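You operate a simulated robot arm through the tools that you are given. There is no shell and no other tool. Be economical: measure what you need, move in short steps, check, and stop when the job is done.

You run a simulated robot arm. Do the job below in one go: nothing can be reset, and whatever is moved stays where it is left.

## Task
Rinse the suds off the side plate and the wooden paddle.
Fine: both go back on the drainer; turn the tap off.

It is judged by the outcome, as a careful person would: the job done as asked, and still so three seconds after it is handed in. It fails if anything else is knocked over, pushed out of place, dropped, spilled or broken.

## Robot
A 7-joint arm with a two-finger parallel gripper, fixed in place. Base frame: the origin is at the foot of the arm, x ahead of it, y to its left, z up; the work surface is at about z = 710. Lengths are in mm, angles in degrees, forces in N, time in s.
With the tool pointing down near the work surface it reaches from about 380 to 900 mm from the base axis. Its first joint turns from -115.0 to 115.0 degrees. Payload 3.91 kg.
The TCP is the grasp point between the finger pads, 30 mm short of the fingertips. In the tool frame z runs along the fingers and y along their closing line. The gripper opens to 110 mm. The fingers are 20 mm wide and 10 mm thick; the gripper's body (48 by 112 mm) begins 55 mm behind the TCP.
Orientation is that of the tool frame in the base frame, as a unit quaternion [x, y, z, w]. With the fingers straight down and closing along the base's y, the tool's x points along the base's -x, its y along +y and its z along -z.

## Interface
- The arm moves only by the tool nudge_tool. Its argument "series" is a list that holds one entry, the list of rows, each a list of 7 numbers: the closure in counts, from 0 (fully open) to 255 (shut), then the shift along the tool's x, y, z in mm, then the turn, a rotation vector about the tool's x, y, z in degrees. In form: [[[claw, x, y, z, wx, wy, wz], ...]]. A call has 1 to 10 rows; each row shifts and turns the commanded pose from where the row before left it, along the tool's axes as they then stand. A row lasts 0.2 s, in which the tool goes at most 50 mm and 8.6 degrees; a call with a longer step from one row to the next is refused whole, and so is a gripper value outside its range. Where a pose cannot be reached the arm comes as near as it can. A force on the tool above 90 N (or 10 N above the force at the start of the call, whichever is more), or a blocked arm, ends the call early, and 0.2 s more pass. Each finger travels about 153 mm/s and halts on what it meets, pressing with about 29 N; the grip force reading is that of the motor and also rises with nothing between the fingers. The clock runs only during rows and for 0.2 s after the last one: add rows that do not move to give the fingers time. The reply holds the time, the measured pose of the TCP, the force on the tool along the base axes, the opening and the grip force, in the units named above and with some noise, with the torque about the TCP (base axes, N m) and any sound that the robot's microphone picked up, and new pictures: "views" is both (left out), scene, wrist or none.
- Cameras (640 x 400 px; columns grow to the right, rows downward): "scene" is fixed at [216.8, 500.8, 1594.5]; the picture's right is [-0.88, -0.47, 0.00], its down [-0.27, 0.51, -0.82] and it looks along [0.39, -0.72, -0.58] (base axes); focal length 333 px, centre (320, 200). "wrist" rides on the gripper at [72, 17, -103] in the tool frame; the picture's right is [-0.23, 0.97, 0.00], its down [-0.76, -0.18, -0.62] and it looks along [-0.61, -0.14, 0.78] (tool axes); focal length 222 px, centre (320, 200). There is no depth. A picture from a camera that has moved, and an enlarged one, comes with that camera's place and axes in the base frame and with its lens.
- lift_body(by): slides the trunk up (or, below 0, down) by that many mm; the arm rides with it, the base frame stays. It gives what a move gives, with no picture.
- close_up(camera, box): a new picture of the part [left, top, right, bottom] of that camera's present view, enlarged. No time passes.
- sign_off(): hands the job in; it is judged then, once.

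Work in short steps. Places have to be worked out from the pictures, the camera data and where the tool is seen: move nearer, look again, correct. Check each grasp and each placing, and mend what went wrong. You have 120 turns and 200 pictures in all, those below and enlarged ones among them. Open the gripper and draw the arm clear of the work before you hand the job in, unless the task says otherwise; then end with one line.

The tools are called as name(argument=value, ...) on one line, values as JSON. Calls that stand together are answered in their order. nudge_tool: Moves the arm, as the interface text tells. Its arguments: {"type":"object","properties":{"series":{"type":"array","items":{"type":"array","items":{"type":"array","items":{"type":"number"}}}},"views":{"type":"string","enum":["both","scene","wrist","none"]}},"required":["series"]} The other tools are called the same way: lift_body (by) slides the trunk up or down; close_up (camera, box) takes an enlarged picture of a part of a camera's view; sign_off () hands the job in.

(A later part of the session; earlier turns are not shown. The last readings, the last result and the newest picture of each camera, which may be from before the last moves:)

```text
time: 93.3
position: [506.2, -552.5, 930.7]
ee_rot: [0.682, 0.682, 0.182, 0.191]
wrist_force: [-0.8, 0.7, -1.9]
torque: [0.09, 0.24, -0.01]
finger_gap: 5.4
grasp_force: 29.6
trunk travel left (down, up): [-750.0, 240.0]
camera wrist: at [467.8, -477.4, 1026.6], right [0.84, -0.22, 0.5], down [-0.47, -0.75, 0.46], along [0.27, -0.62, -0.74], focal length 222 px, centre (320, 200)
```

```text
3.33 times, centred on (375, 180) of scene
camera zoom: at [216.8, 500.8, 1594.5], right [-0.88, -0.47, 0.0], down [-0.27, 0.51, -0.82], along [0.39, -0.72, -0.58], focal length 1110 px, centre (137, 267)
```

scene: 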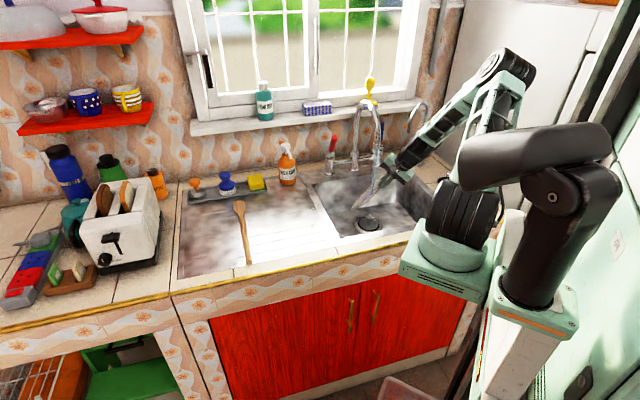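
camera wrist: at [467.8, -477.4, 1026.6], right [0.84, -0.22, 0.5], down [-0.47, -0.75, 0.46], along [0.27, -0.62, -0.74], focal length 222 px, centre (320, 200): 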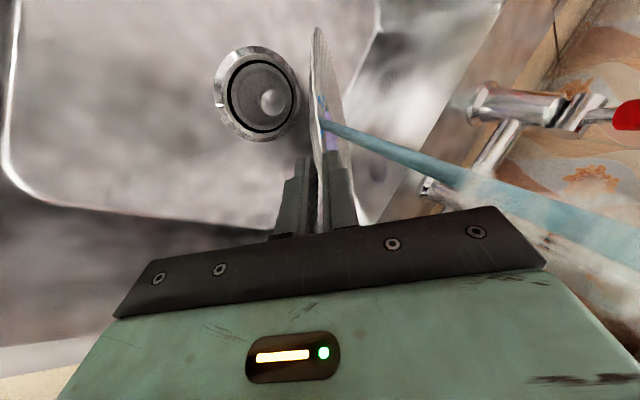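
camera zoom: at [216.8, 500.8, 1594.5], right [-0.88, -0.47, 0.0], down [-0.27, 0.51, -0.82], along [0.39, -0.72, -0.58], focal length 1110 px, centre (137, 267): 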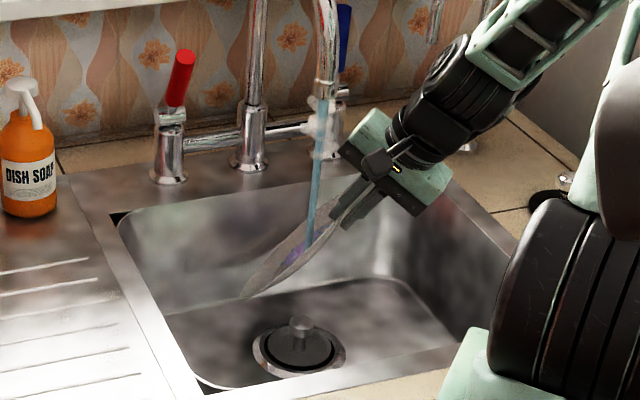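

The stream is hitting the suds. I'll sweep the plate slowly under it in both directions.

nudge_tool(series=[[[255, 12, 0, 0, 0, 0, 0], [255, 12, 0, 0, 0, 0, 0], [255, 12, 0, 0, 0, 0, 0], [255, -12, 8, 5, 0, 0, 0], [255, -14, 0, 0, 0, 0, 0], [255, -14, 0, 0, 0, 0, 0], [255, -14, 0, 0, 0, 0, 0], [255, -12, 0, 0, 0, 0, 0], [255, 0, -8, -5, 0, 0, 0], [255, 0, -8, -5, 0, 0, 0]]], views="wrist")

nudge_tool(series=[[[255, 14, 0, 0, 0, 0, 0], [255, 14, 0, 0, 0, 0, 0], [255, 14, 0, 0, 0, 0, 0], [255, 14, 0, 0, 0, 0, 0], [255, 10, 0, 0, 0, 0, 0], [255, 0, -8, -5, 0, 0, 0], [255, -14, 0, 0, 0, 0, 0], [255, -14, 0, 0, 0, 0, 0], [255, -8, 8, 5, 0, 0, 0], [255, 0, 8, 5, 0, 0, 0]]], views="both")

close_up(camera="scene", box=[350, 150, 410, 220])

close_up(camera="wrist", box=[260, 20, 420, 180])

```text
time: 95.5
position: [496.0, -582.5, 931.9]
ee_rot: [0.681, 0.683, 0.181, 0.192]
wrist_force: [-0.3, -0.3, -2.5]
torque: [0.13, 0.23, -0.1]
finger_gap: 6.4
grasp_force: 29.2
trunk travel left (down, up): [-750.0, 240.0]
camera wrist: at [457.7, -506.7, 1028.8], right [0.84, -0.22, 0.5], down [-0.47, -0.75, 0.46], along [0.27, -0.62, -0.74], focal length 222 px, centre (320, 200)
```

wrist: 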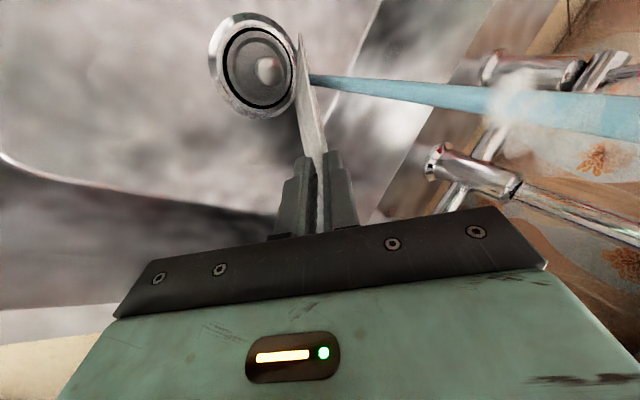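

```text
time: 97.8
position: [506.0, -550.7, 929.9]
ee_rot: [0.681, 0.683, 0.182, 0.191]
wrist_force: [0.0, 0.3, -3.3]
torque: [0.06, 0.13, 0.0]
finger_gap: 5.9
grasp_force: 29.5
trunk travel left (down, up): [-750.0, 240.0]
camera wrist: at [467.1, -476.4, 1026.2], right [0.84, -0.22, 0.5], down [-0.47, -0.75, 0.46], along [0.27, -0.62, -0.74], focal length 222 px, centre (320, 200)
```

scene: 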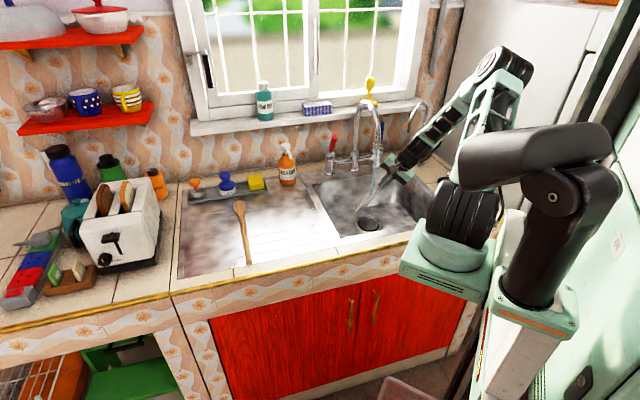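
wrist: 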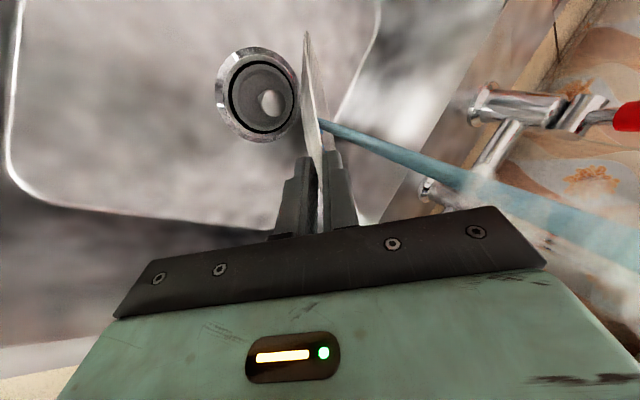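

```text
5.71 times, centred on (380, 185) of scene
camera zoom: at [216.8, 500.8, 1594.5], right [-0.88, -0.47, 0.0], down [-0.27, 0.51, -0.82], along [0.39, -0.72, -0.58], focal length 1902 px, centre (-23, 286)
```

zoom: 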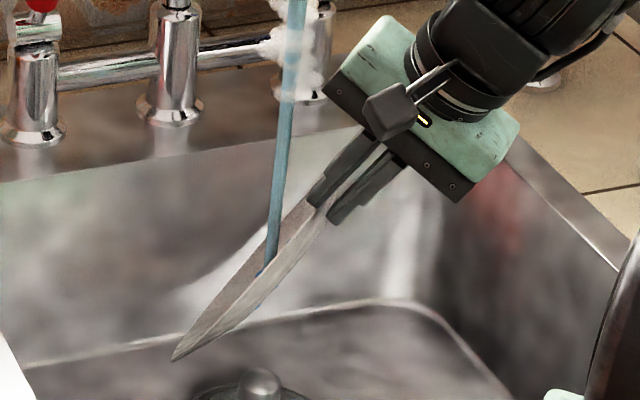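

```text
2.50 times, centred on (340, 100) of wrist
camera zoom: at [467.1, -476.4, 1026.2], right [0.84, -0.22, 0.5], down [-0.47, -0.75, 0.46], along [0.27, -0.62, -0.74], focal length 555 px, centre (270, 450)
```

zoom: 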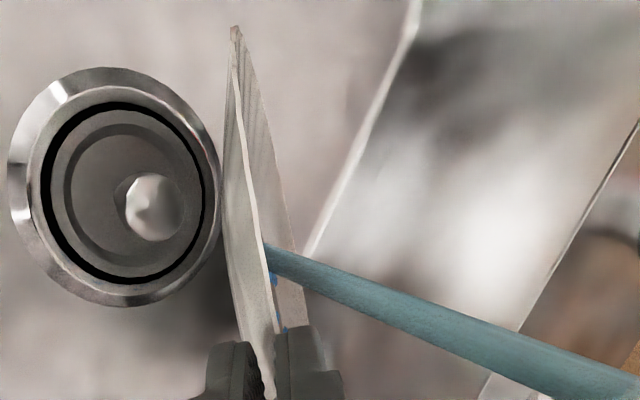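

The top looks clean. I'll move clear of the spout, then roll the tool 180° to present the underside.

nudge_tool(series=[[[255, 14, -6, -4, 0, 0, 0], [255, 16, -8, -5, 0, 0, 0], [255, 18, -8, -5, 0, 0, 0], [255, 18, -6, -5, 0, 0, 0], [255, 18, 0, 0, 0, 0, 0], [255, 12, 0, 0, 0, 0, 0], [255, 0, 0, 0, 0, 0, -6], [255, 0, 0, 0, 0, 0, -8], [255, 0, 0, 0, 0, 0, -8], [255, 0, 0, 0, 0, 0, -8]]], views="scene")

close_up(camera="scene", box=[330, 140, 430, 240])

```text
time: 100.0
position: [472.8, -454.6, 932.3]
ee_rot: [0.482, 0.836, 0.125, 0.232]
wrist_force: [0.4, 0.1, -1.5]
torque: [0.07, 0.17, 0.01]
finger_gap: 5.7
grasp_force: 29.3
trunk travel left (down, up): [-750.0, 240.0]
```

scene: 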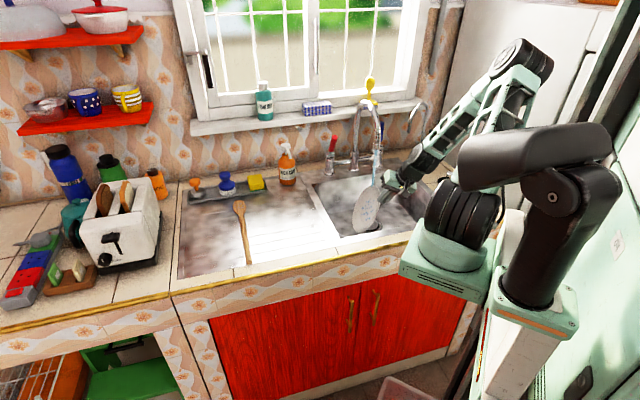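

```text
4.00 times, centred on (380, 190) of scene
camera zoom: at [216.8, 500.8, 1594.5], right [-0.88, -0.47, 0.0], down [-0.27, 0.51, -0.82], along [0.39, -0.72, -0.58], focal length 1331 px, centre (80, 240)
```

zoom: 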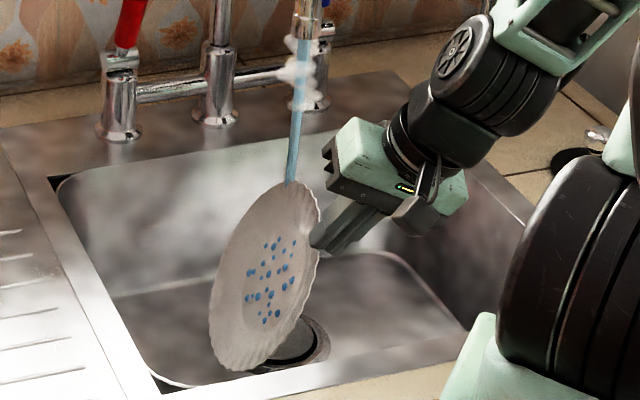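

The top face is clean, with only droplets. I'll continue the roll.

nudge_tool(series=[[[255, 0, 0, 0, 0, 0, -8], [255, 0, 0, 0, 0, 0, -8], [255, 0, 0, 0, 0, 0, -8], [255, 0, 0, 0, 0, 0, -8], [255, 0, 0, 0, 0, 0, -8], [255, 0, 0, 0, 0, 0, -8], [255, 0, 0, 0, 0, 0, -8], [255, 0, 0, 0, 0, 0, -8], [255, 0, 0, 0, 0, 0, -8]]], views="scene")

nudge_tool(series=[[[255, 0, 0, 0, 0, 0, -8], [255, 0, 0, 0, 0, 0, -8], [255, 0, 0, 0, 0, 0, -8], [255, 0, 0, 0, 0, 0, -8], [255, 0, 0, 0, 0, 0, -8], [255, 0, 0, 0, 0, 0, -8], [255, 0, 0, 0, 0, 0, -8], [255, 0, 0, 0, 0, 0, -8], [255, 0, 0, 0, 0, 0, -8], [255, 0, 0, 0, 0, 0, -6]]], views="both")

close_up(camera="scene", box=[330, 140, 430, 240])

```text
time: 102.0
position: [471.7, -454.8, 932.1]
ee_rot: [-0.103, 0.959, -0.034, 0.261]
wrist_force: [0.0, 0.2, -3.7]
torque: [-0.03, 0.18, -0.04]
finger_gap: 5.5
grasp_force: 29.3
trunk travel left (down, up): [-750.0, 240.0]
```

scene: 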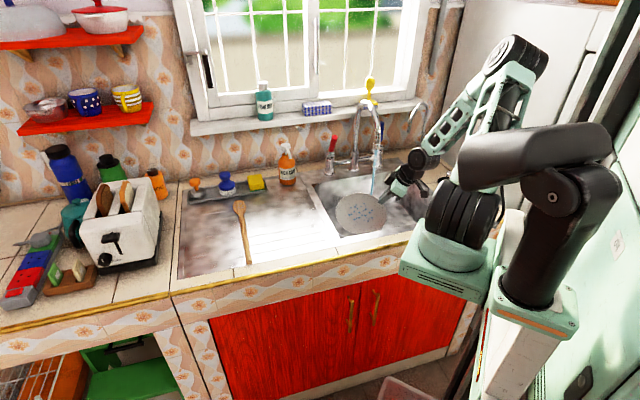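

```text
time: 104.2
position: [471.6, -455.4, 931.5]
ee_rot: [0.683, -0.681, 0.191, -0.182]
wrist_force: [-0.2, -1.3, -2.8]
torque: [-0.04, 0.14, 0.02]
finger_gap: 5.4
grasp_force: 28.9
trunk travel left (down, up): [-750.0, 240.0]
camera wrist: at [403.6, -525.7, 1012.1], right [-0.84, 0.22, -0.5], down [-0.16, 0.77, 0.62], along [0.52, 0.6, -0.61], focal length 222 px, centre (320, 200)
```

scene: 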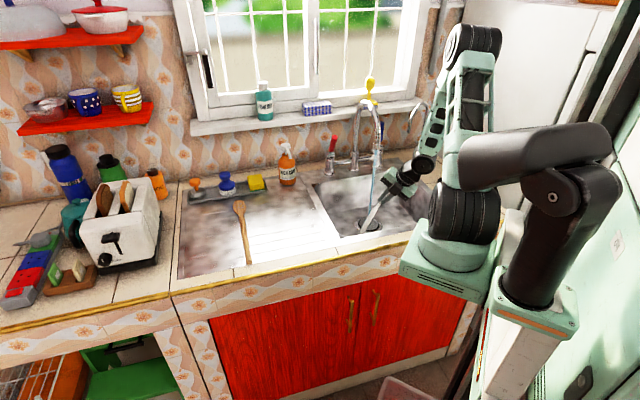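
wrist: 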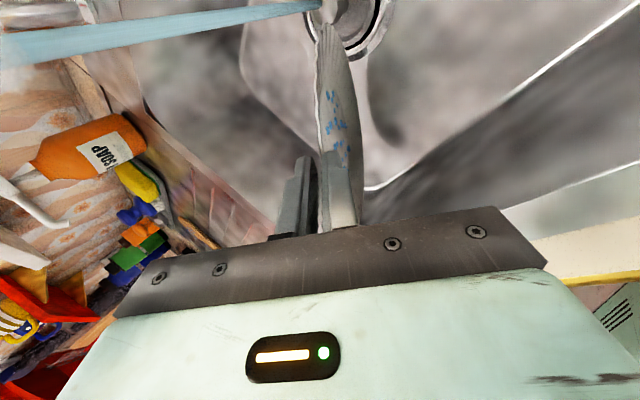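

```text
4.00 times, centred on (380, 190) of scene
camera zoom: at [216.8, 500.8, 1594.5], right [-0.88, -0.47, 0.0], down [-0.27, 0.51, -0.82], along [0.39, -0.72, -0.58], focal length 1331 px, centre (80, 240)
```

zoom: 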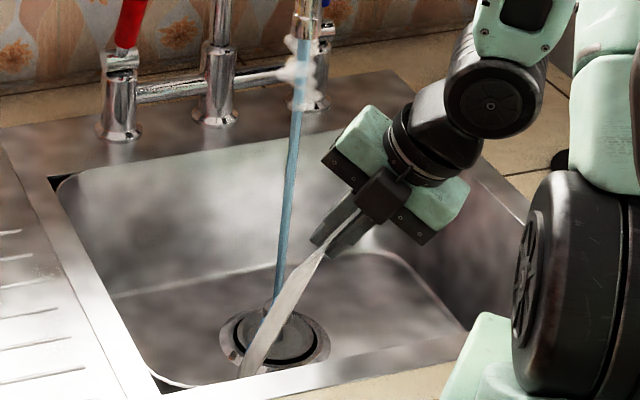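

The roll succeeded and the underside now faces up. I'll move it under the stream.

nudge_tool(series=[[[255, 8, -3, 1.5, 0, 0, 0], [255, 14, -4, 2.5, 0, 0, 0], [255, 16, -4.5, 2.5, 0, 0, 0], [255, 16, -4.5, 2.5, 0, 0, 0], [255, 16, -4.5, 2.5, 0, 0, 0], [255, 14, -4.5, 2.5, 0, 0, 0], [255, 14, -4, 2.5, 0, 0, 0], [255, 0, 0, 0, 0, 0, 0]]], views="both")

close_up(camera="scene", box=[340, 120, 430, 220])

```text
time: 106.0
position: [505.7, -553.0, 933.9]
ee_rot: [0.682, -0.682, 0.192, -0.182]
wrist_force: [0.3, 1.2, -3.4]
torque: [-0.16, 0.08, 0.0]
finger_gap: 5.6
grasp_force: 29.0
trunk travel left (down, up): [-750.0, 240.0]
camera wrist: at [437.2, -624.1, 1015.2], right [-0.84, 0.22, -0.5], down [-0.16, 0.77, 0.62], along [0.52, 0.6, -0.61], focal length 222 px, centre (320, 200)
```

scene: 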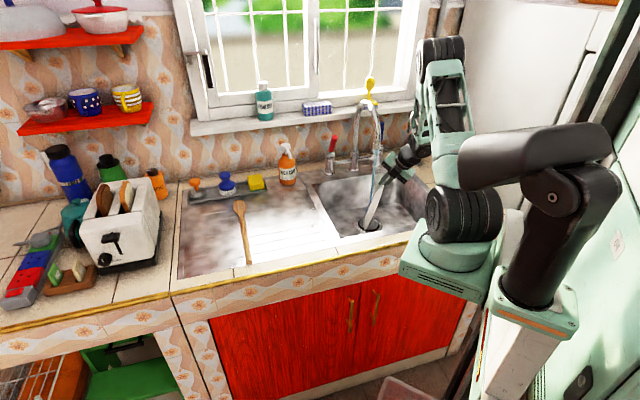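
wrist: 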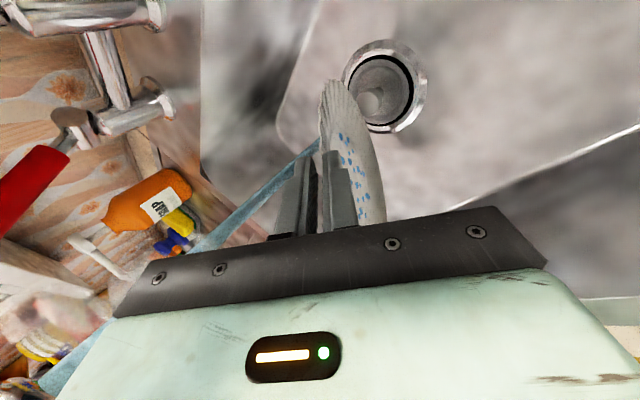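

```text
4.00 times, centred on (385, 170) of scene
camera zoom: at [216.8, 500.8, 1594.5], right [-0.88, -0.47, 0.0], down [-0.27, 0.51, -0.82], along [0.39, -0.72, -0.58], focal length 1331 px, centre (60, 320)
```

zoom: 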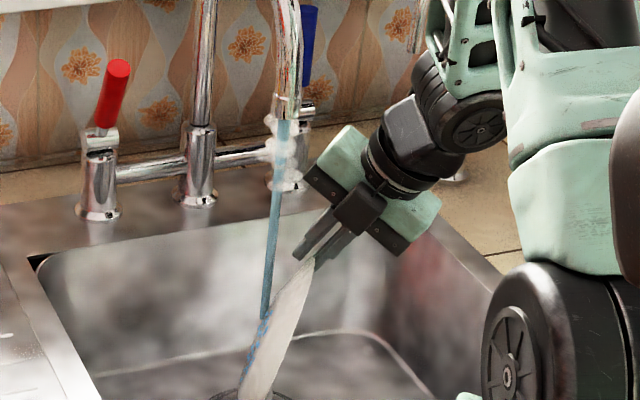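

The stream is now on the underside. I'll sweep thoroughly.

nudge_tool(series=[[[255, 12, 0, 0, 0, 0, 0], [255, 12, 0, 0, 0, 0, 0], [255, 12, 0, 0, 0, 0, 0], [255, -12, -8, 5, 0, 0, 0], [255, -14, 0, 0, 0, 0, 0], [255, -14, 0, 0, 0, 0, 0], [255, -14, 0, 0, 0, 0, 0], [255, -14, 0, 0, 0, 0, 0], [255, 0, 8, -5, 0, 0, 0], [255, 0, 8, -5, 0, 0, 0]]], views="none")

nudge_tool(series=[[[255, 14, 0, 0, 0, 0, 0], [255, 14, 0, 0, 0, 0, 0], [255, 14, 0, 0, 0, 0, 0], [255, 14, 0, 0, 0, 0, 0], [255, 10, 0, 0, 0, 0, 0], [255, 0, 8, -5, 0, 0, 0], [255, -14, 0, 0, 0, 0, 0], [255, -14, 0, 0, 0, 0, 0], [255, -14, 0, 0, 0, 0, 0], [255, -14, 0, 0, 0, 0, 0]]], views="none")

close_up(camera="scene", box=[340, 120, 430, 220])

```text
time: 108.2
position: [495.5, -521.0, 933.6]
ee_rot: [0.683, -0.681, 0.191, -0.182]
wrist_force: [-0.4, -0.6, -1.9]
torque: [-0.2, 0.05, 0.0]
finger_gap: 5.5
grasp_force: 29.0
trunk travel left (down, up): [-750.0, 240.0]
```

```text
time: 110.3
position: [486.3, -531.5, 933.8]
ee_rot: [0.682, -0.681, 0.191, -0.183]
wrist_force: [0.4, -0.2, -3.2]
torque: [-0.16, 0.09, -0.01]
finger_gap: 5.4
grasp_force: 29.0
trunk travel left (down, up): [-750.0, 240.0]
```

```text
4.00 times, centred on (385, 170) of scene
camera zoom: at [216.8, 500.8, 1594.5], right [-0.88, -0.47, 0.0], down [-0.27, 0.51, -0.82], along [0.39, -0.72, -0.58], focal length 1331 px, centre (60, 320)
```

zoom: 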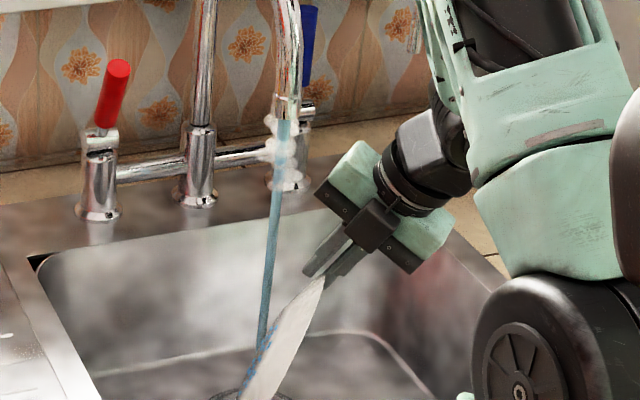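

The torque readings show the plate has swung in the grip: its centre is about 57 mm to +y of the fingers. I need to move further toward -y to rinse the rest of the underside.

nudge_tool(series=[[[255, 12, -3, 4, 0, 0, 0], [255, 14, -3, 4, 0, 0, 0], [255, 14, -3, 4, 0, 0, 0], [255, 14, -3, 4, 0, 0, 0], [255, 14, -3, 4, 0, 0, 0], [255, 12, -3, 4, 0, 0, 0], [255, 8, 0, 0, 0, 0, 0], [255, 0, 0, 0, 0, 0, 0]]], views="both")

close_up(camera="scene", box=[340, 110, 430, 220])

```text
time: 112.2
position: [513.8, -620.1, 922.0]
ee_rot: [0.682, -0.682, 0.19, -0.183]
wrist_force: [0.5, -0.5, -3.3]
torque: [-0.16, 0.1, -0.01]
finger_gap: 5.4
grasp_force: 28.8
trunk travel left (down, up): [-750.0, 240.0]
camera wrist: at [445.9, -690.6, 1003.6], right [-0.84, 0.22, -0.5], down [-0.16, 0.77, 0.62], along [0.52, 0.6, -0.61], focal length 222 px, centre (320, 200)
```

scene: 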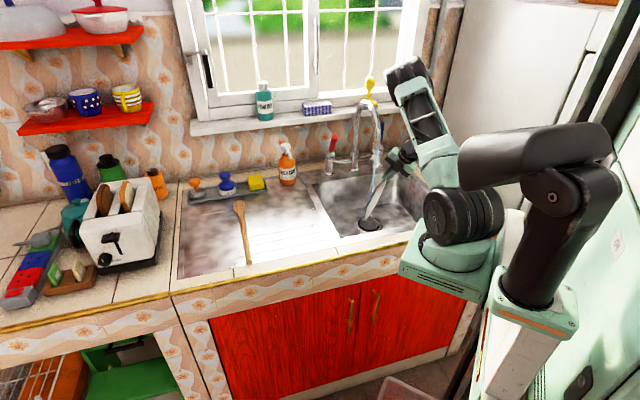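
wrist: 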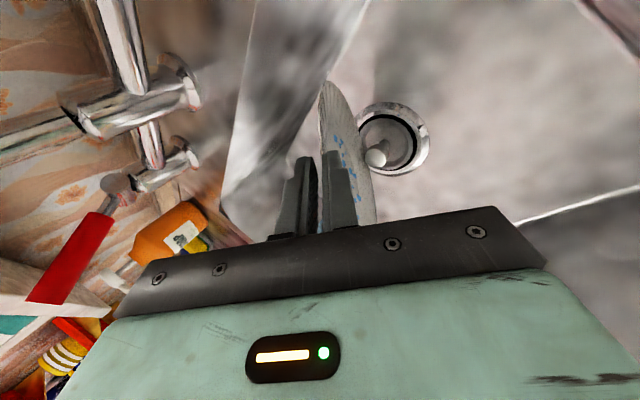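

```text
3.64 times, centred on (385, 165) of scene
camera zoom: at [216.8, 500.8, 1594.5], right [-0.88, -0.47, 0.0], down [-0.27, 0.51, -0.82], along [0.39, -0.72, -0.58], focal length 1210 px, centre (84, 327)
```

zoom: 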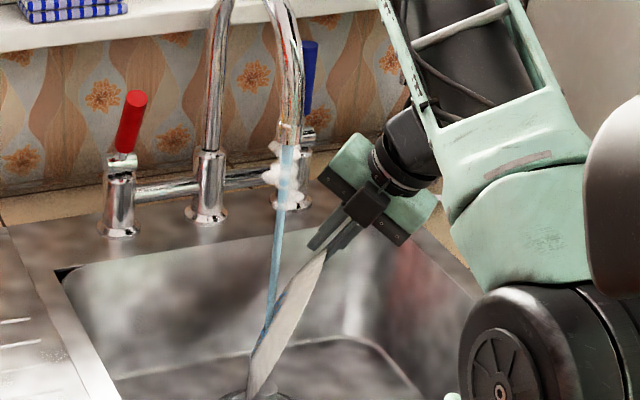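

I'll sweep around this position too.

nudge_tool(series=[[[255, -12, -7, 4, 0, 0, 0], [255, -12, 0, 0, 0, 0, 0], [255, -10, 0, 0, 0, 0, 0], [255, 12, 7, -4, 0, 0, 0], [255, 12, 7, -4, 0, 0, 0], [255, 12, 0, 0, 0, 0, 0], [255, 0, 7, -4, 0, 0, 0], [255, -12, 0, 0, 0, 0, 0], [255, -12, 0, 0, 0, 0, 0], [255, -12, 0, 0, 0, 0, 0]]], views="none")

nudge_tool(series=[[[255, 0, -10, 6, 0, 0, 0], [255, 0, -10, 6, 0, 0, 0], [255, 12, -8, 5, 0, 0, 0], [255, 12, 0, 0, 0, 0, 0], [255, 0, 8, -5, 0, 0, 0], [255, -14, 8, -5, 0, 0, 0], [255, -14, 4, -2, 0, 0, 0], [255, -14, 0, 0, 0, 0, 0], [255, -14, 0, 0, 0, 0, 0], [255, -14, 0, 0, 0, 0, 0]]], views="none")

nudge_tool(series=[[[255, -16, 8, -5, 0, 0, 0], [255, -18, 8, -5, 0, 0, 0], [255, -18, 6, -4, 0, 0, 0], [255, -14, 0, 0, 0, 0, 0], [255, 0, 0, 0, 0, 0, 8], [255, 0, 0, 0, 0, 0, 8], [255, 0, 0, 0, 0, 0, 8], [255, 0, 0, 0, 0, 0, 8], [255, 0, 0, 0, 0, 0, 8], [255, 0, 0, 0, 0, 0, 8]]], views="scene")

close_up(camera="scene", box=[330, 130, 430, 230])

```text
time: 114.3
position: [496.8, -585.6, 922.0]
ee_rot: [0.682, -0.682, 0.192, -0.182]
wrist_force: [0.7, 0.1, -2.5]
torque: [-0.11, -0.07, -0.05]
finger_gap: 5.5
grasp_force: 28.7
trunk travel left (down, up): [-750.0, 240.0]
```

```text
time: 116.5
position: [508.6, -539.2, 921.2]
ee_rot: [0.683, -0.681, 0.191, -0.182]
wrist_force: [-0.1, 0.0, -2.2]
torque: [-0.17, 0.08, 0.0]
finger_gap: 5.7
grasp_force: 28.6
trunk travel left (down, up): [-750.0, 240.0]
```

```text
time: 118.8
position: [480.4, -474.0, 921.4]
ee_rot: [-0.345, 0.901, -0.1, 0.244]
wrist_force: [-1.5, -1.0, -3.0]
torque: [-0.16, 0.19, 0.0]
finger_gap: 5.5
grasp_force: 28.8
trunk travel left (down, up): [-750.0, 240.0]
```

scene: 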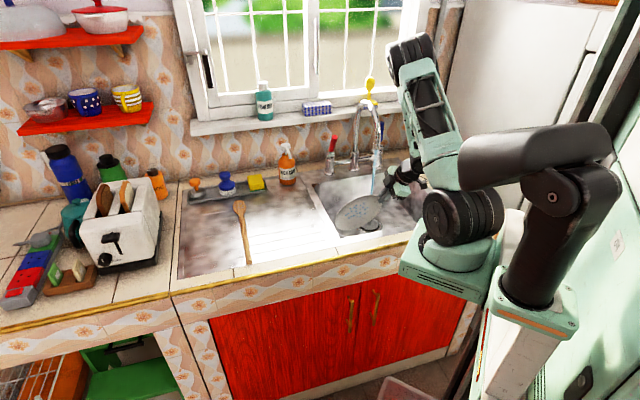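

```text
4.00 times, centred on (380, 180) of scene
camera zoom: at [216.8, 500.8, 1594.5], right [-0.88, -0.47, 0.0], down [-0.27, 0.51, -0.82], along [0.39, -0.72, -0.58], focal length 1331 px, centre (80, 280)
```

zoom: 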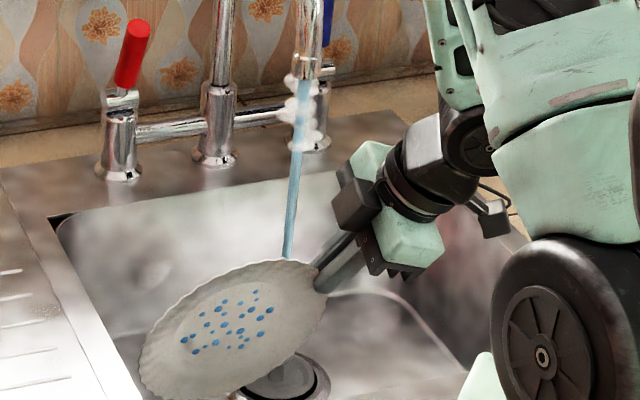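

That's the clean top face. To see the underside I'll roll the other way, watching for reach limits.

nudge_tool(series=[[[255, 0, 0, 0, 0, 0, -8], [255, 0, 0, 0, 0, 0, -8], [255, 0, 0, 0, 0, 0, -8], [255, 0, 0, 0, 0, 0, -8], [255, 0, 0, 0, 0, 0, -8], [255, 0, 0, 0, 0, 0, -8], [255, 0, 0, 0, 0, 0, -5], [255, 0, 0, 0, 0, 0, -5]]], views="none")

nudge_tool(series=[[[255, 0, 0, 0, 0, 0, -5], [255, 0, 0, 0, 0, 0, -5], [255, 0, 0, 0, 0, 0, -5], [255, 0, 0, 0, 0, 0, -5], [255, 0, 0, 0, 0, 0, -5], [255, 0, 0, 0, 0, 0, -5]]], views="none")

close_up(camera="scene", box=[330, 130, 430, 230])

```text
time: 120.5
position: [480.5, -472.5, 922.1]
ee_rot: [0.74, -0.619, 0.207, -0.165]
wrist_force: [-0.4, 0.1, -2.0]
torque: [-0.18, 0.09, 0.03]
finger_gap: 5.4
grasp_force: 28.9
trunk travel left (down, up): [-750.0, 240.0]
```

```text
time: 122.0
position: [480.0, -472.6, 920.7]
ee_rot: [0.875, -0.406, 0.241, -0.105]
wrist_force: [-0.5, -0.9, -3.8]
torque: [-0.11, 0.01, 0.01]
finger_gap: 5.4
grasp_force: 28.8
trunk travel left (down, up): [-750.0, 240.0]
```

```text
4.00 times, centred on (380, 180) of scene
camera zoom: at [216.8, 500.8, 1594.5], right [-0.88, -0.47, 0.0], down [-0.27, 0.51, -0.82], along [0.39, -0.72, -0.58], focal length 1331 px, centre (80, 280)
```

zoom: 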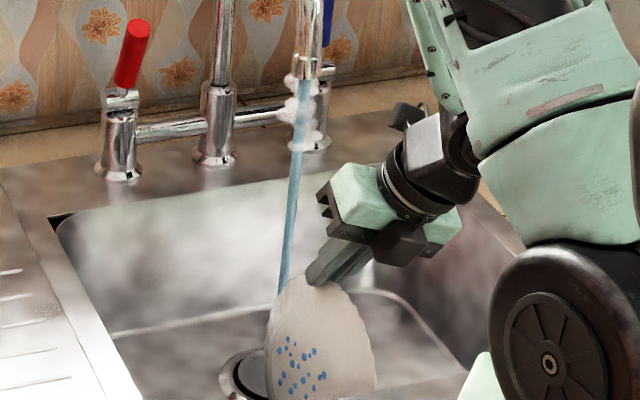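

close_up(camera="scene", box=[365, 190, 405, 235])

```text
8.89 times, centred on (385, 212) of scene
camera zoom: at [216.8, 500.8, 1594.5], right [-0.88, -0.47, 0.0], down [-0.27, 0.51, -0.82], along [0.39, -0.72, -0.58], focal length 2959 px, centre (-258, 89)
```

zoom: 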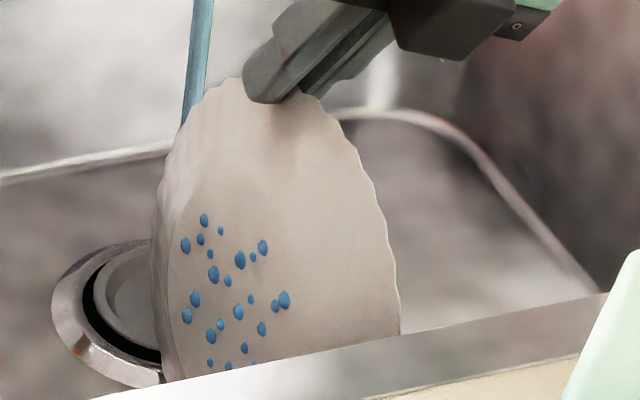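

Both faces of the plate are rinsed; the convex underside shows only droplets. I'll roll the tool back so the plate's top faces up.

nudge_tool(series=[[[255, 0, 0, 0, 0, 0, 8.3], [255, 0, 0, 0, 0, 0, 8.3], [255, 0, 0, 0, 0, 0, 8.3], [255, 0, 0, 0, 0, 0, 8.3], [255, 0, 0, 0, 0, 0, 8.3], [255, 0, 0, 0, 0, 0, 8.3], [255, 0, 0, 0, 0, 0, 8.3], [255, 0, 0, 0, 0, 0, 8.3], [255, 0, 0, 0, 0, 0, 8.3]]], views="none")

nudge_tool(series=[[[255, 0, 0, 0, 0, 0, 8.3], [255, 0, 0, 0, 0, 0, 8.3], [255, 0, 0, 0, 0, 0, 8.3], [255, 0, 0, 0, 0, 0, 8.3], [255, 0, 0, 0, 0, 0, 8.3], [255, 0, 0, 0, 0, 0, 8.3], [255, 0, 0, 0, 0, 0, 8.3], [255, 0, 0, 0, 0, 0, 8.3], [255, 0, 0, 0, 0, 0, 8.3]]], views="none")

nudge_tool(series=[[[255, 0, 0, 0, 0, 0, 8.3], [255, 0, 0, 0, 0, 0, 8.3], [255, 0, 0, 0, 0, 0, 8.3], [255, 0, 0, 0, 0, 0, 8.3], [255, 0, 0, 0, 0, 0, 8.3], [255, 0, 0, 0, 0, 0, 8.3], [255, 0, 0, 0, 0, 0, 8.3], [255, 0, 0, 0, 0, 0, 8.3]]], views="both")

```text
time: 124.0
position: [481.7, -472.6, 921.3]
ee_rot: [-0.447, 0.855, -0.129, 0.23]
wrist_force: [0.6, 0.0, -3.1]
torque: [-0.16, 0.19, 0.0]
finger_gap: 5.5
grasp_force: 29.5
trunk travel left (down, up): [-750.0, 240.0]
```

```text
time: 126.0
position: [480.8, -472.3, 922.4]
ee_rot: [0.164, 0.951, 0.038, 0.261]
wrist_force: [-0.1, 0.0, -2.3]
torque: [0.04, 0.29, 0.01]
finger_gap: 5.6
grasp_force: 29.2
trunk travel left (down, up): [-750.0, 240.0]
```

```text
time: 127.8
position: [481.7, -473.5, 920.4]
ee_rot: [0.657, 0.706, 0.174, 0.197]
wrist_force: [0.6, -0.2, -3.6]
torque: [0.14, 0.17, -0.01]
finger_gap: 5.5
grasp_force: 28.9
trunk travel left (down, up): [-750.0, 240.0]
camera wrist: at [438.5, -397.7, 1015.2], right [0.85, -0.15, 0.5], down [-0.42, -0.76, 0.48], along [0.31, -0.63, -0.72], focal length 222 px, centre (320, 200)
```

scene: 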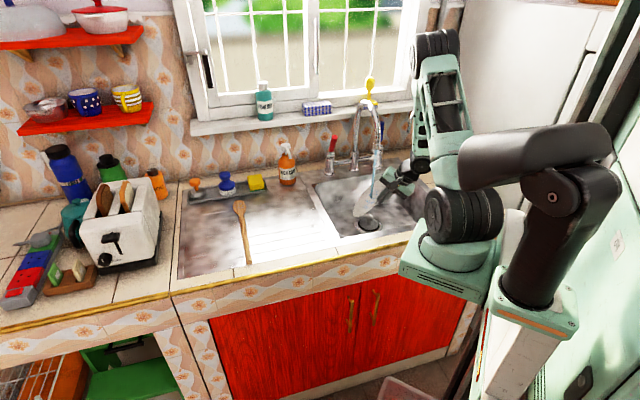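
wrist: 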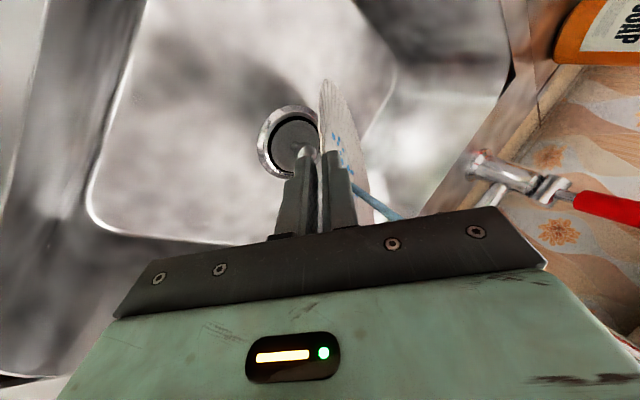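

The plate's top now faces up again. I'll shift left, clear of the spout, and raise it above the rim.

nudge_tool(series=[[[255, 10, 4, 2, 0, 0, 0], [255, 18, 8, 5, 0, 0, 0], [255, 20, 9, 5, 0, 0, 0], [255, 18, 8, 5, 0, 0, 0], [255, 14, 8, 1, 0, 0, 0], [255, 8, 8, -6, 0, 0, 0], [255, 0, 6, -10, 0, 0, 0], [255, 0, 7, -12, 0, 0, 0], [255, 0, 7, -12, 0, 0, 0], [255, 0, 7, -12, 0, 0, 0]]], views="none")

nudge_tool(series=[[[255, 0, 7, -12, 0, 0, 0], [255, 0, 7, -12, 0, 0, 0], [255, 0, 7, -12, 0, 0, 0], [255, 0, 7, -12, 0, 0, 0], [255, 0, 7, -12, 0, 0, 0], [255, 0, 5, -9, 0, 0, 0]]], views="both")

close_up(camera="scene", box=[310, 90, 430, 220])

```text
time: 129.9
position: [520.4, -380.7, 982.9]
ee_rot: [0.655, 0.707, 0.176, 0.198]
wrist_force: [0.6, 0.5, -2.8]
torque: [0.14, 0.19, 0.02]
finger_gap: 4.9
grasp_force: 28.8
trunk travel left (down, up): [-750.0, 240.0]
```

```text
time: 131.3
position: [520.1, -375.5, 1061.7]
ee_rot: [0.656, 0.707, 0.175, 0.197]
wrist_force: [0.1, -0.8, -3.5]
torque: [0.2, 0.17, -0.01]
finger_gap: 5.3
grasp_force: 29.1
trunk travel left (down, up): [-750.0, 240.0]
camera wrist: at [476.4, -299.2, 1156.2], right [0.85, -0.15, 0.5], down [-0.42, -0.77, 0.48], along [0.31, -0.63, -0.71], focal length 222 px, centre (320, 200)
```

scene: 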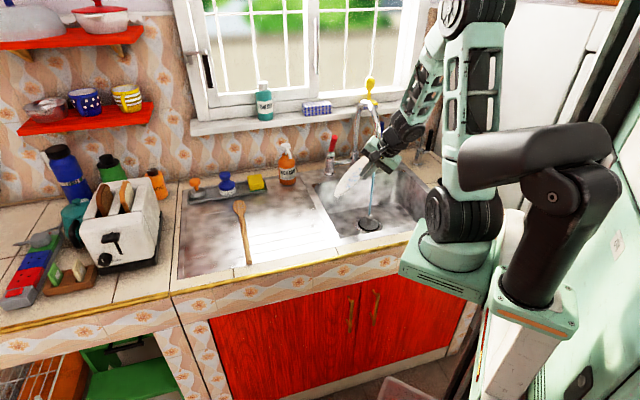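
wrist: 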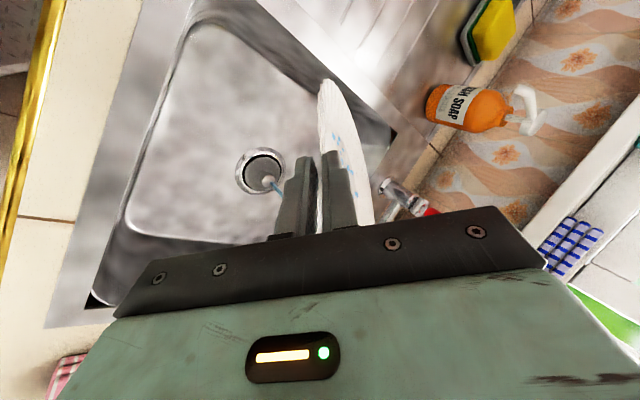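

```text
3.08 times, centred on (370, 155) of scene
camera zoom: at [216.8, 500.8, 1594.5], right [-0.88, -0.47, 0.0], down [-0.27, 0.51, -0.82], along [0.39, -0.72, -0.58], focal length 1024 px, centre (166, 338)
```

zoom: 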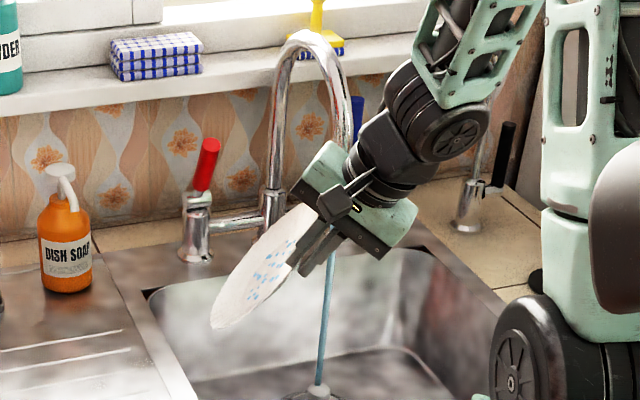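

Clear of the sink, with a solid grip. I'll carry it over the drainer at this height.

nudge_tool(series=[[[255, 10, 4, 2, 0, 0, 0], [255, 18, 8, 5, 0, 0, 0], [255, 23, 10, 6, 0, 0, 0], [255, 25, 10, 6, 0, 0, 0], [255, 25, 10, 6, 0, 0, 0], [255, 25, 10, 6, 0, 0, 0], [255, 25, 10, 6, 0, 0, 0], [255, 23, 10, 6, 0, 0, 0], [255, 18, 8, 5, 0, 0, 0], [255, 10, 6, 3, 0, 0, 0]]], views="both")

close_up(camera="scene", box=[230, 130, 370, 260])

```text
time: 133.6
position: [608.4, -167.8, 1052.9]
ee_rot: [0.655, 0.708, 0.175, 0.198]
wrist_force: [-0.4, -0.8, -2.8]
torque: [0.14, 0.19, -0.01]
finger_gap: 5.4
grasp_force: 28.7
trunk travel left (down, up): [-750.0, 240.0]
camera wrist: at [565.2, -92.0, 1146.1], right [0.85, -0.15, 0.5], down [-0.42, -0.77, 0.49], along [0.31, -0.63, -0.71], focal length 222 px, centre (320, 200)
```

scene: 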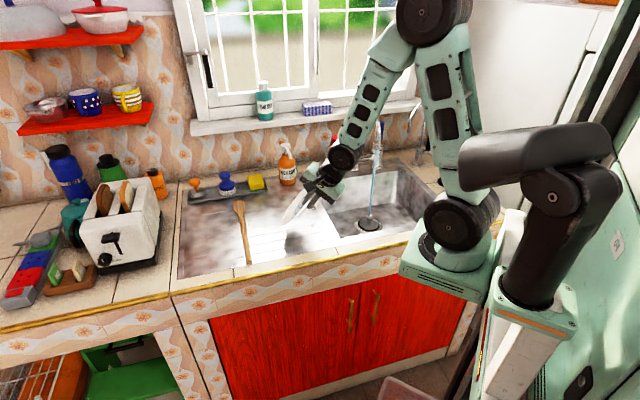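
wrist: 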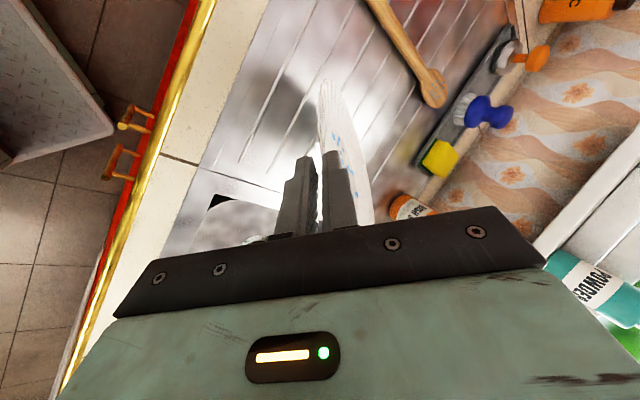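

```text
3.08 times, centred on (300, 195) of scene
camera zoom: at [216.8, 500.8, 1594.5], right [-0.88, -0.47, 0.0], down [-0.27, 0.51, -0.82], along [0.39, -0.72, -0.58], focal length 1024 px, centre (382, 215)
```

zoom: 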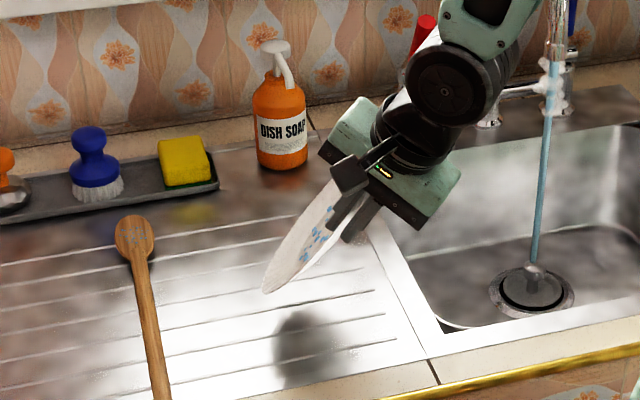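

It's over the drainer. I'll pitch the plate flatter in small increments, watching for reach limits.

nudge_tool(series=[[[255, 0, 0, 0, -4, 0, 0], [255, 0, 0, 0, -4, 0, 0], [255, 0, 0, 0, -4, 0, 0]]], views="none")

nudge_tool(series=[[[255, 0, 0, 0, -4, 0, 0], [255, 0, 0, 0, -4, 0, 0], [255, 0, 0, 0, -4, 0, 0]]], views="scene")

```text
time: 134.3
position: [634.8, -173.2, 1055.9]
ee_rot: [0.632, 0.684, 0.248, 0.266]
wrist_force: [0.6, -1.3, -2.5]
torque: [0.16, 0.21, -0.02]
finger_gap: 5.2
grasp_force: 29.2
out of reach, approached as far as the arm can: row 2, 3
trunk travel left (down, up): [-750.0, 240.0]
```

```text
time: 135.2
position: [662.9, -179.3, 1057.5]
ee_rot: [0.601, 0.655, 0.318, 0.329]
wrist_force: [-0.5, 0.6, -2.0]
torque: [0.16, 0.29, 0.0]
finger_gap: 5.3
grasp_force: 29.1
out of reach, approached as far as the arm can: row 1, 2, 3
trunk travel left (down, up): [-750.0, 240.0]
```

scene: 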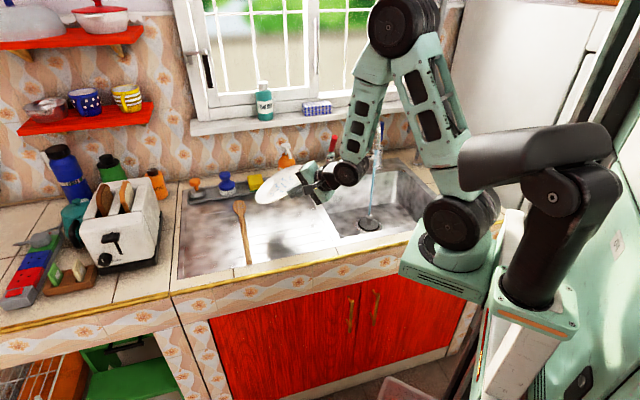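

The wrist is too folded at this height, so the arm slid outward while holding orientation. Lower down it has more room, so I'll descend gradually.

nudge_tool(series=[[[255, 0, -9, 6, 0, 0, 0], [255, 0, -11, 8, 0, 0, 0], [255, 0, -11, 8, 0, 0, 0], [255, 0, -11, 8, 0, 0, 0], [255, 0, -11, 8, 0, 0, 0], [255, 0, -9, 6, 0, 0, 0]]], views="scene")

close_up(camera="scene", box=[220, 130, 370, 270])

```text
time: 136.6
position: [663.2, -182.6, 980.3]
ee_rot: [0.601, 0.655, 0.318, 0.33]
wrist_force: [-0.8, 0.6, -1.6]
torque: [0.16, 0.23, -0.01]
finger_gap: 5.2
grasp_force: 29.3
trunk travel left (down, up): [-750.0, 240.0]
```

scene: 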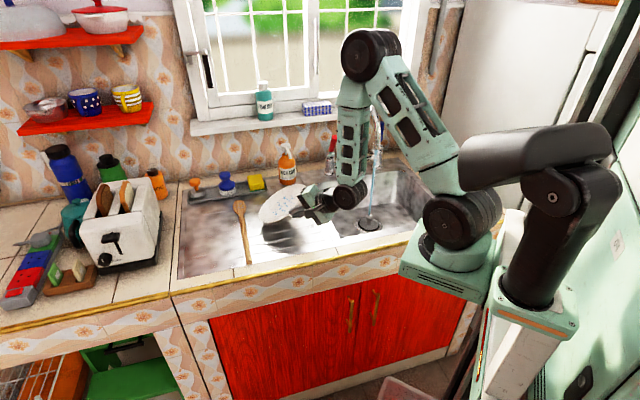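

```text
2.86 times, centred on (295, 200) of scene
camera zoom: at [216.8, 500.8, 1594.5], right [-0.88, -0.47, 0.0], down [-0.27, 0.51, -0.82], along [0.39, -0.72, -0.58], focal length 951 px, centre (391, 200)
```

zoom: 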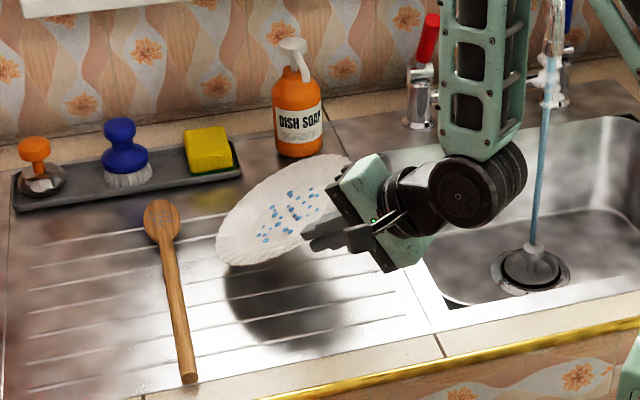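

Pose is reachable now. I'll pitch another 8° and roll about 12° to level the plate laterally, then look.

nudge_tool(series=[[[255, 0, 0, 0, -4, 0, 4], [255, 0, 0, 0, -4, 0, 4], [255, 0, 0, 0, 0, 0, 4], [255, 0, 0, 0, 0, 0, 0]]], views="both")

close_up(camera="scene", box=[220, 130, 370, 270])

```text
time: 137.6
position: [661.9, -184.4, 981.5]
ee_rot: [0.64, 0.566, 0.397, 0.334]
wrist_force: [-0.4, -0.2, -2.3]
torque: [0.16, 0.25, 0.01]
finger_gap: 5.4
grasp_force: 29.0
trunk travel left (down, up): [-750.0, 240.0]
camera wrist: at [580.7, -115.3, 1052.8], right [0.44, -0.36, 0.82], down [-0.67, -0.74, 0.03], along [0.6, -0.57, -0.56], focal length 222 px, centre (320, 200)
```

scene: 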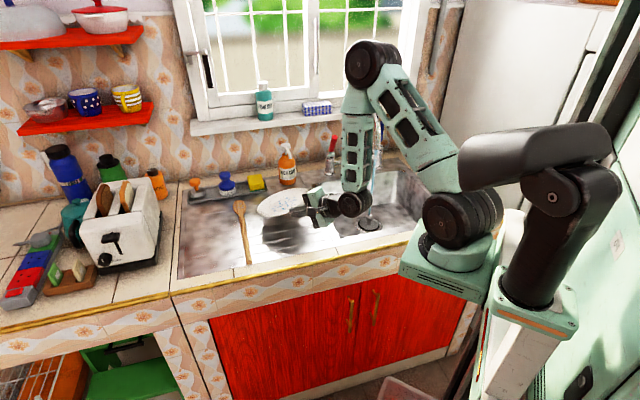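
wrist: 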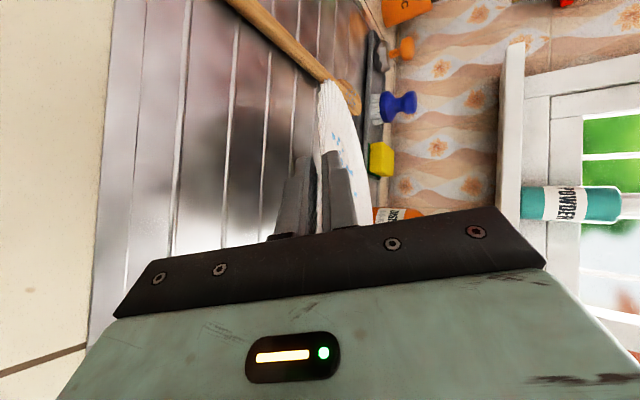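

```text
2.86 times, centred on (295, 200) of scene
camera zoom: at [216.8, 500.8, 1594.5], right [-0.88, -0.47, 0.0], down [-0.27, 0.51, -0.82], along [0.39, -0.72, -0.58], focal length 951 px, centre (391, 200)
```

zoom: 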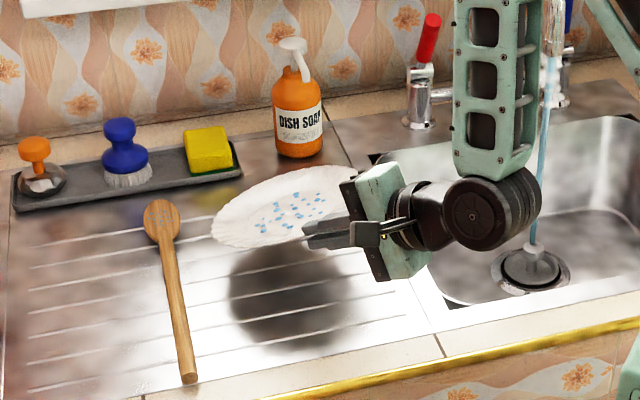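

The plate is nearly level, about 15° down toward the far side. I'll descend to just above the drainer and shift slightly back.

nudge_tool(series=[[[255, 0, -8, 0, 0, 0, 0], [255, 0, -12, 0, 0, 0, 0], [255, 0, -12, 0, 0, 0, 0], [255, 0, -12, 0, 0, 0, 0], [255, 0, -10, 0, 0, 0, 0], [255, 0, -6, 0, 0, 0, 0]]], views="none")

close_up(camera="scene", box=[220, 150, 370, 270])

close_up(camera="wrist", box=[200, 0, 440, 240])

```text
time: 138.9
position: [635.6, -176.9, 928.0]
ee_rot: [0.64, 0.566, 0.397, 0.334]
wrist_force: [0.5, -0.5, 0.0]
torque: [0.01, -0.2, -0.11]
finger_gap: 5.4
grasp_force: 28.8
trunk travel left (down, up): [-750.0, 240.0]
```

```text
3.33 times, centred on (295, 210) of scene
camera zoom: at [216.8, 500.8, 1594.5], right [-0.88, -0.47, 0.0], down [-0.27, 0.51, -0.82], along [0.39, -0.72, -0.58], focal length 1110 px, centre (403, 167)
```

zoom: 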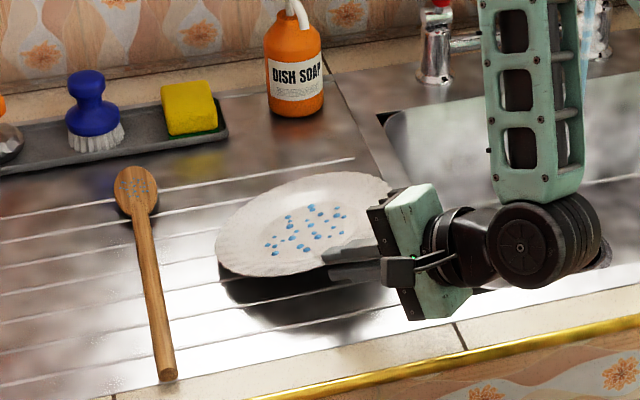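

```text
1.67 times, centred on (320, 120) of wrist
camera zoom: at [553.9, -108.0, 1000.7], right [0.44, -0.36, 0.83], down [-0.67, -0.74, 0.03], along [0.6, -0.57, -0.56], focal length 370 px, centre (320, 333)
```

zoom: 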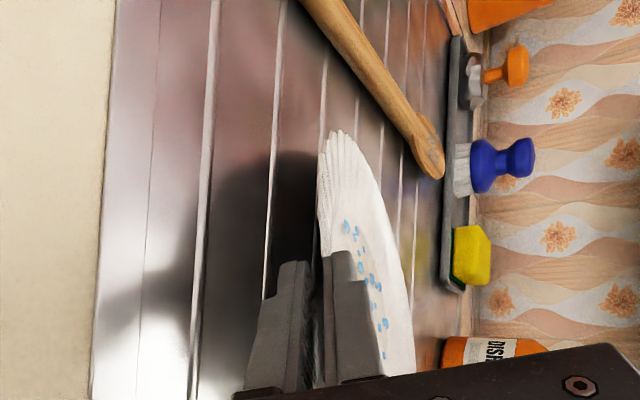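

The plate's far side has touched the drainer, since its weight is off the gripper. I'll lower the near side gently while watching forces.

nudge_tool(series=[[[255, -0.5, -3.5, 1.8, 0, 0, 0], [255, -0.5, -3.5, 1.8, 0, 0, 0], [255, -0.5, -3.5, 1.8, 0, 0, 0], [255, 0, 0, 0, 0, 0, 0]]], views="none")

close_up(camera="wrist", box=[200, 0, 440, 240])

```text
time: 139.9
position: [633.3, -175.7, 917.1]
ee_rot: [0.641, 0.565, 0.397, 0.335]
wrist_force: [-0.6, -1.3, 1.5]
torque: [-0.06, -0.22, -0.2]
finger_gap: 5.7
grasp_force: 28.9
trunk travel left (down, up): [-750.0, 240.0]
```

```text
1.67 times, centred on (320, 120) of wrist
camera zoom: at [552.8, -106.6, 988.8], right [0.44, -0.36, 0.83], down [-0.67, -0.74, 0.03], along [0.6, -0.57, -0.56], focal length 370 px, centre (320, 333)
```

zoom: 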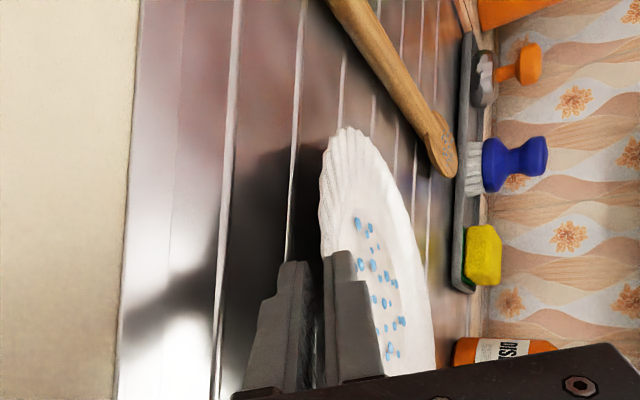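

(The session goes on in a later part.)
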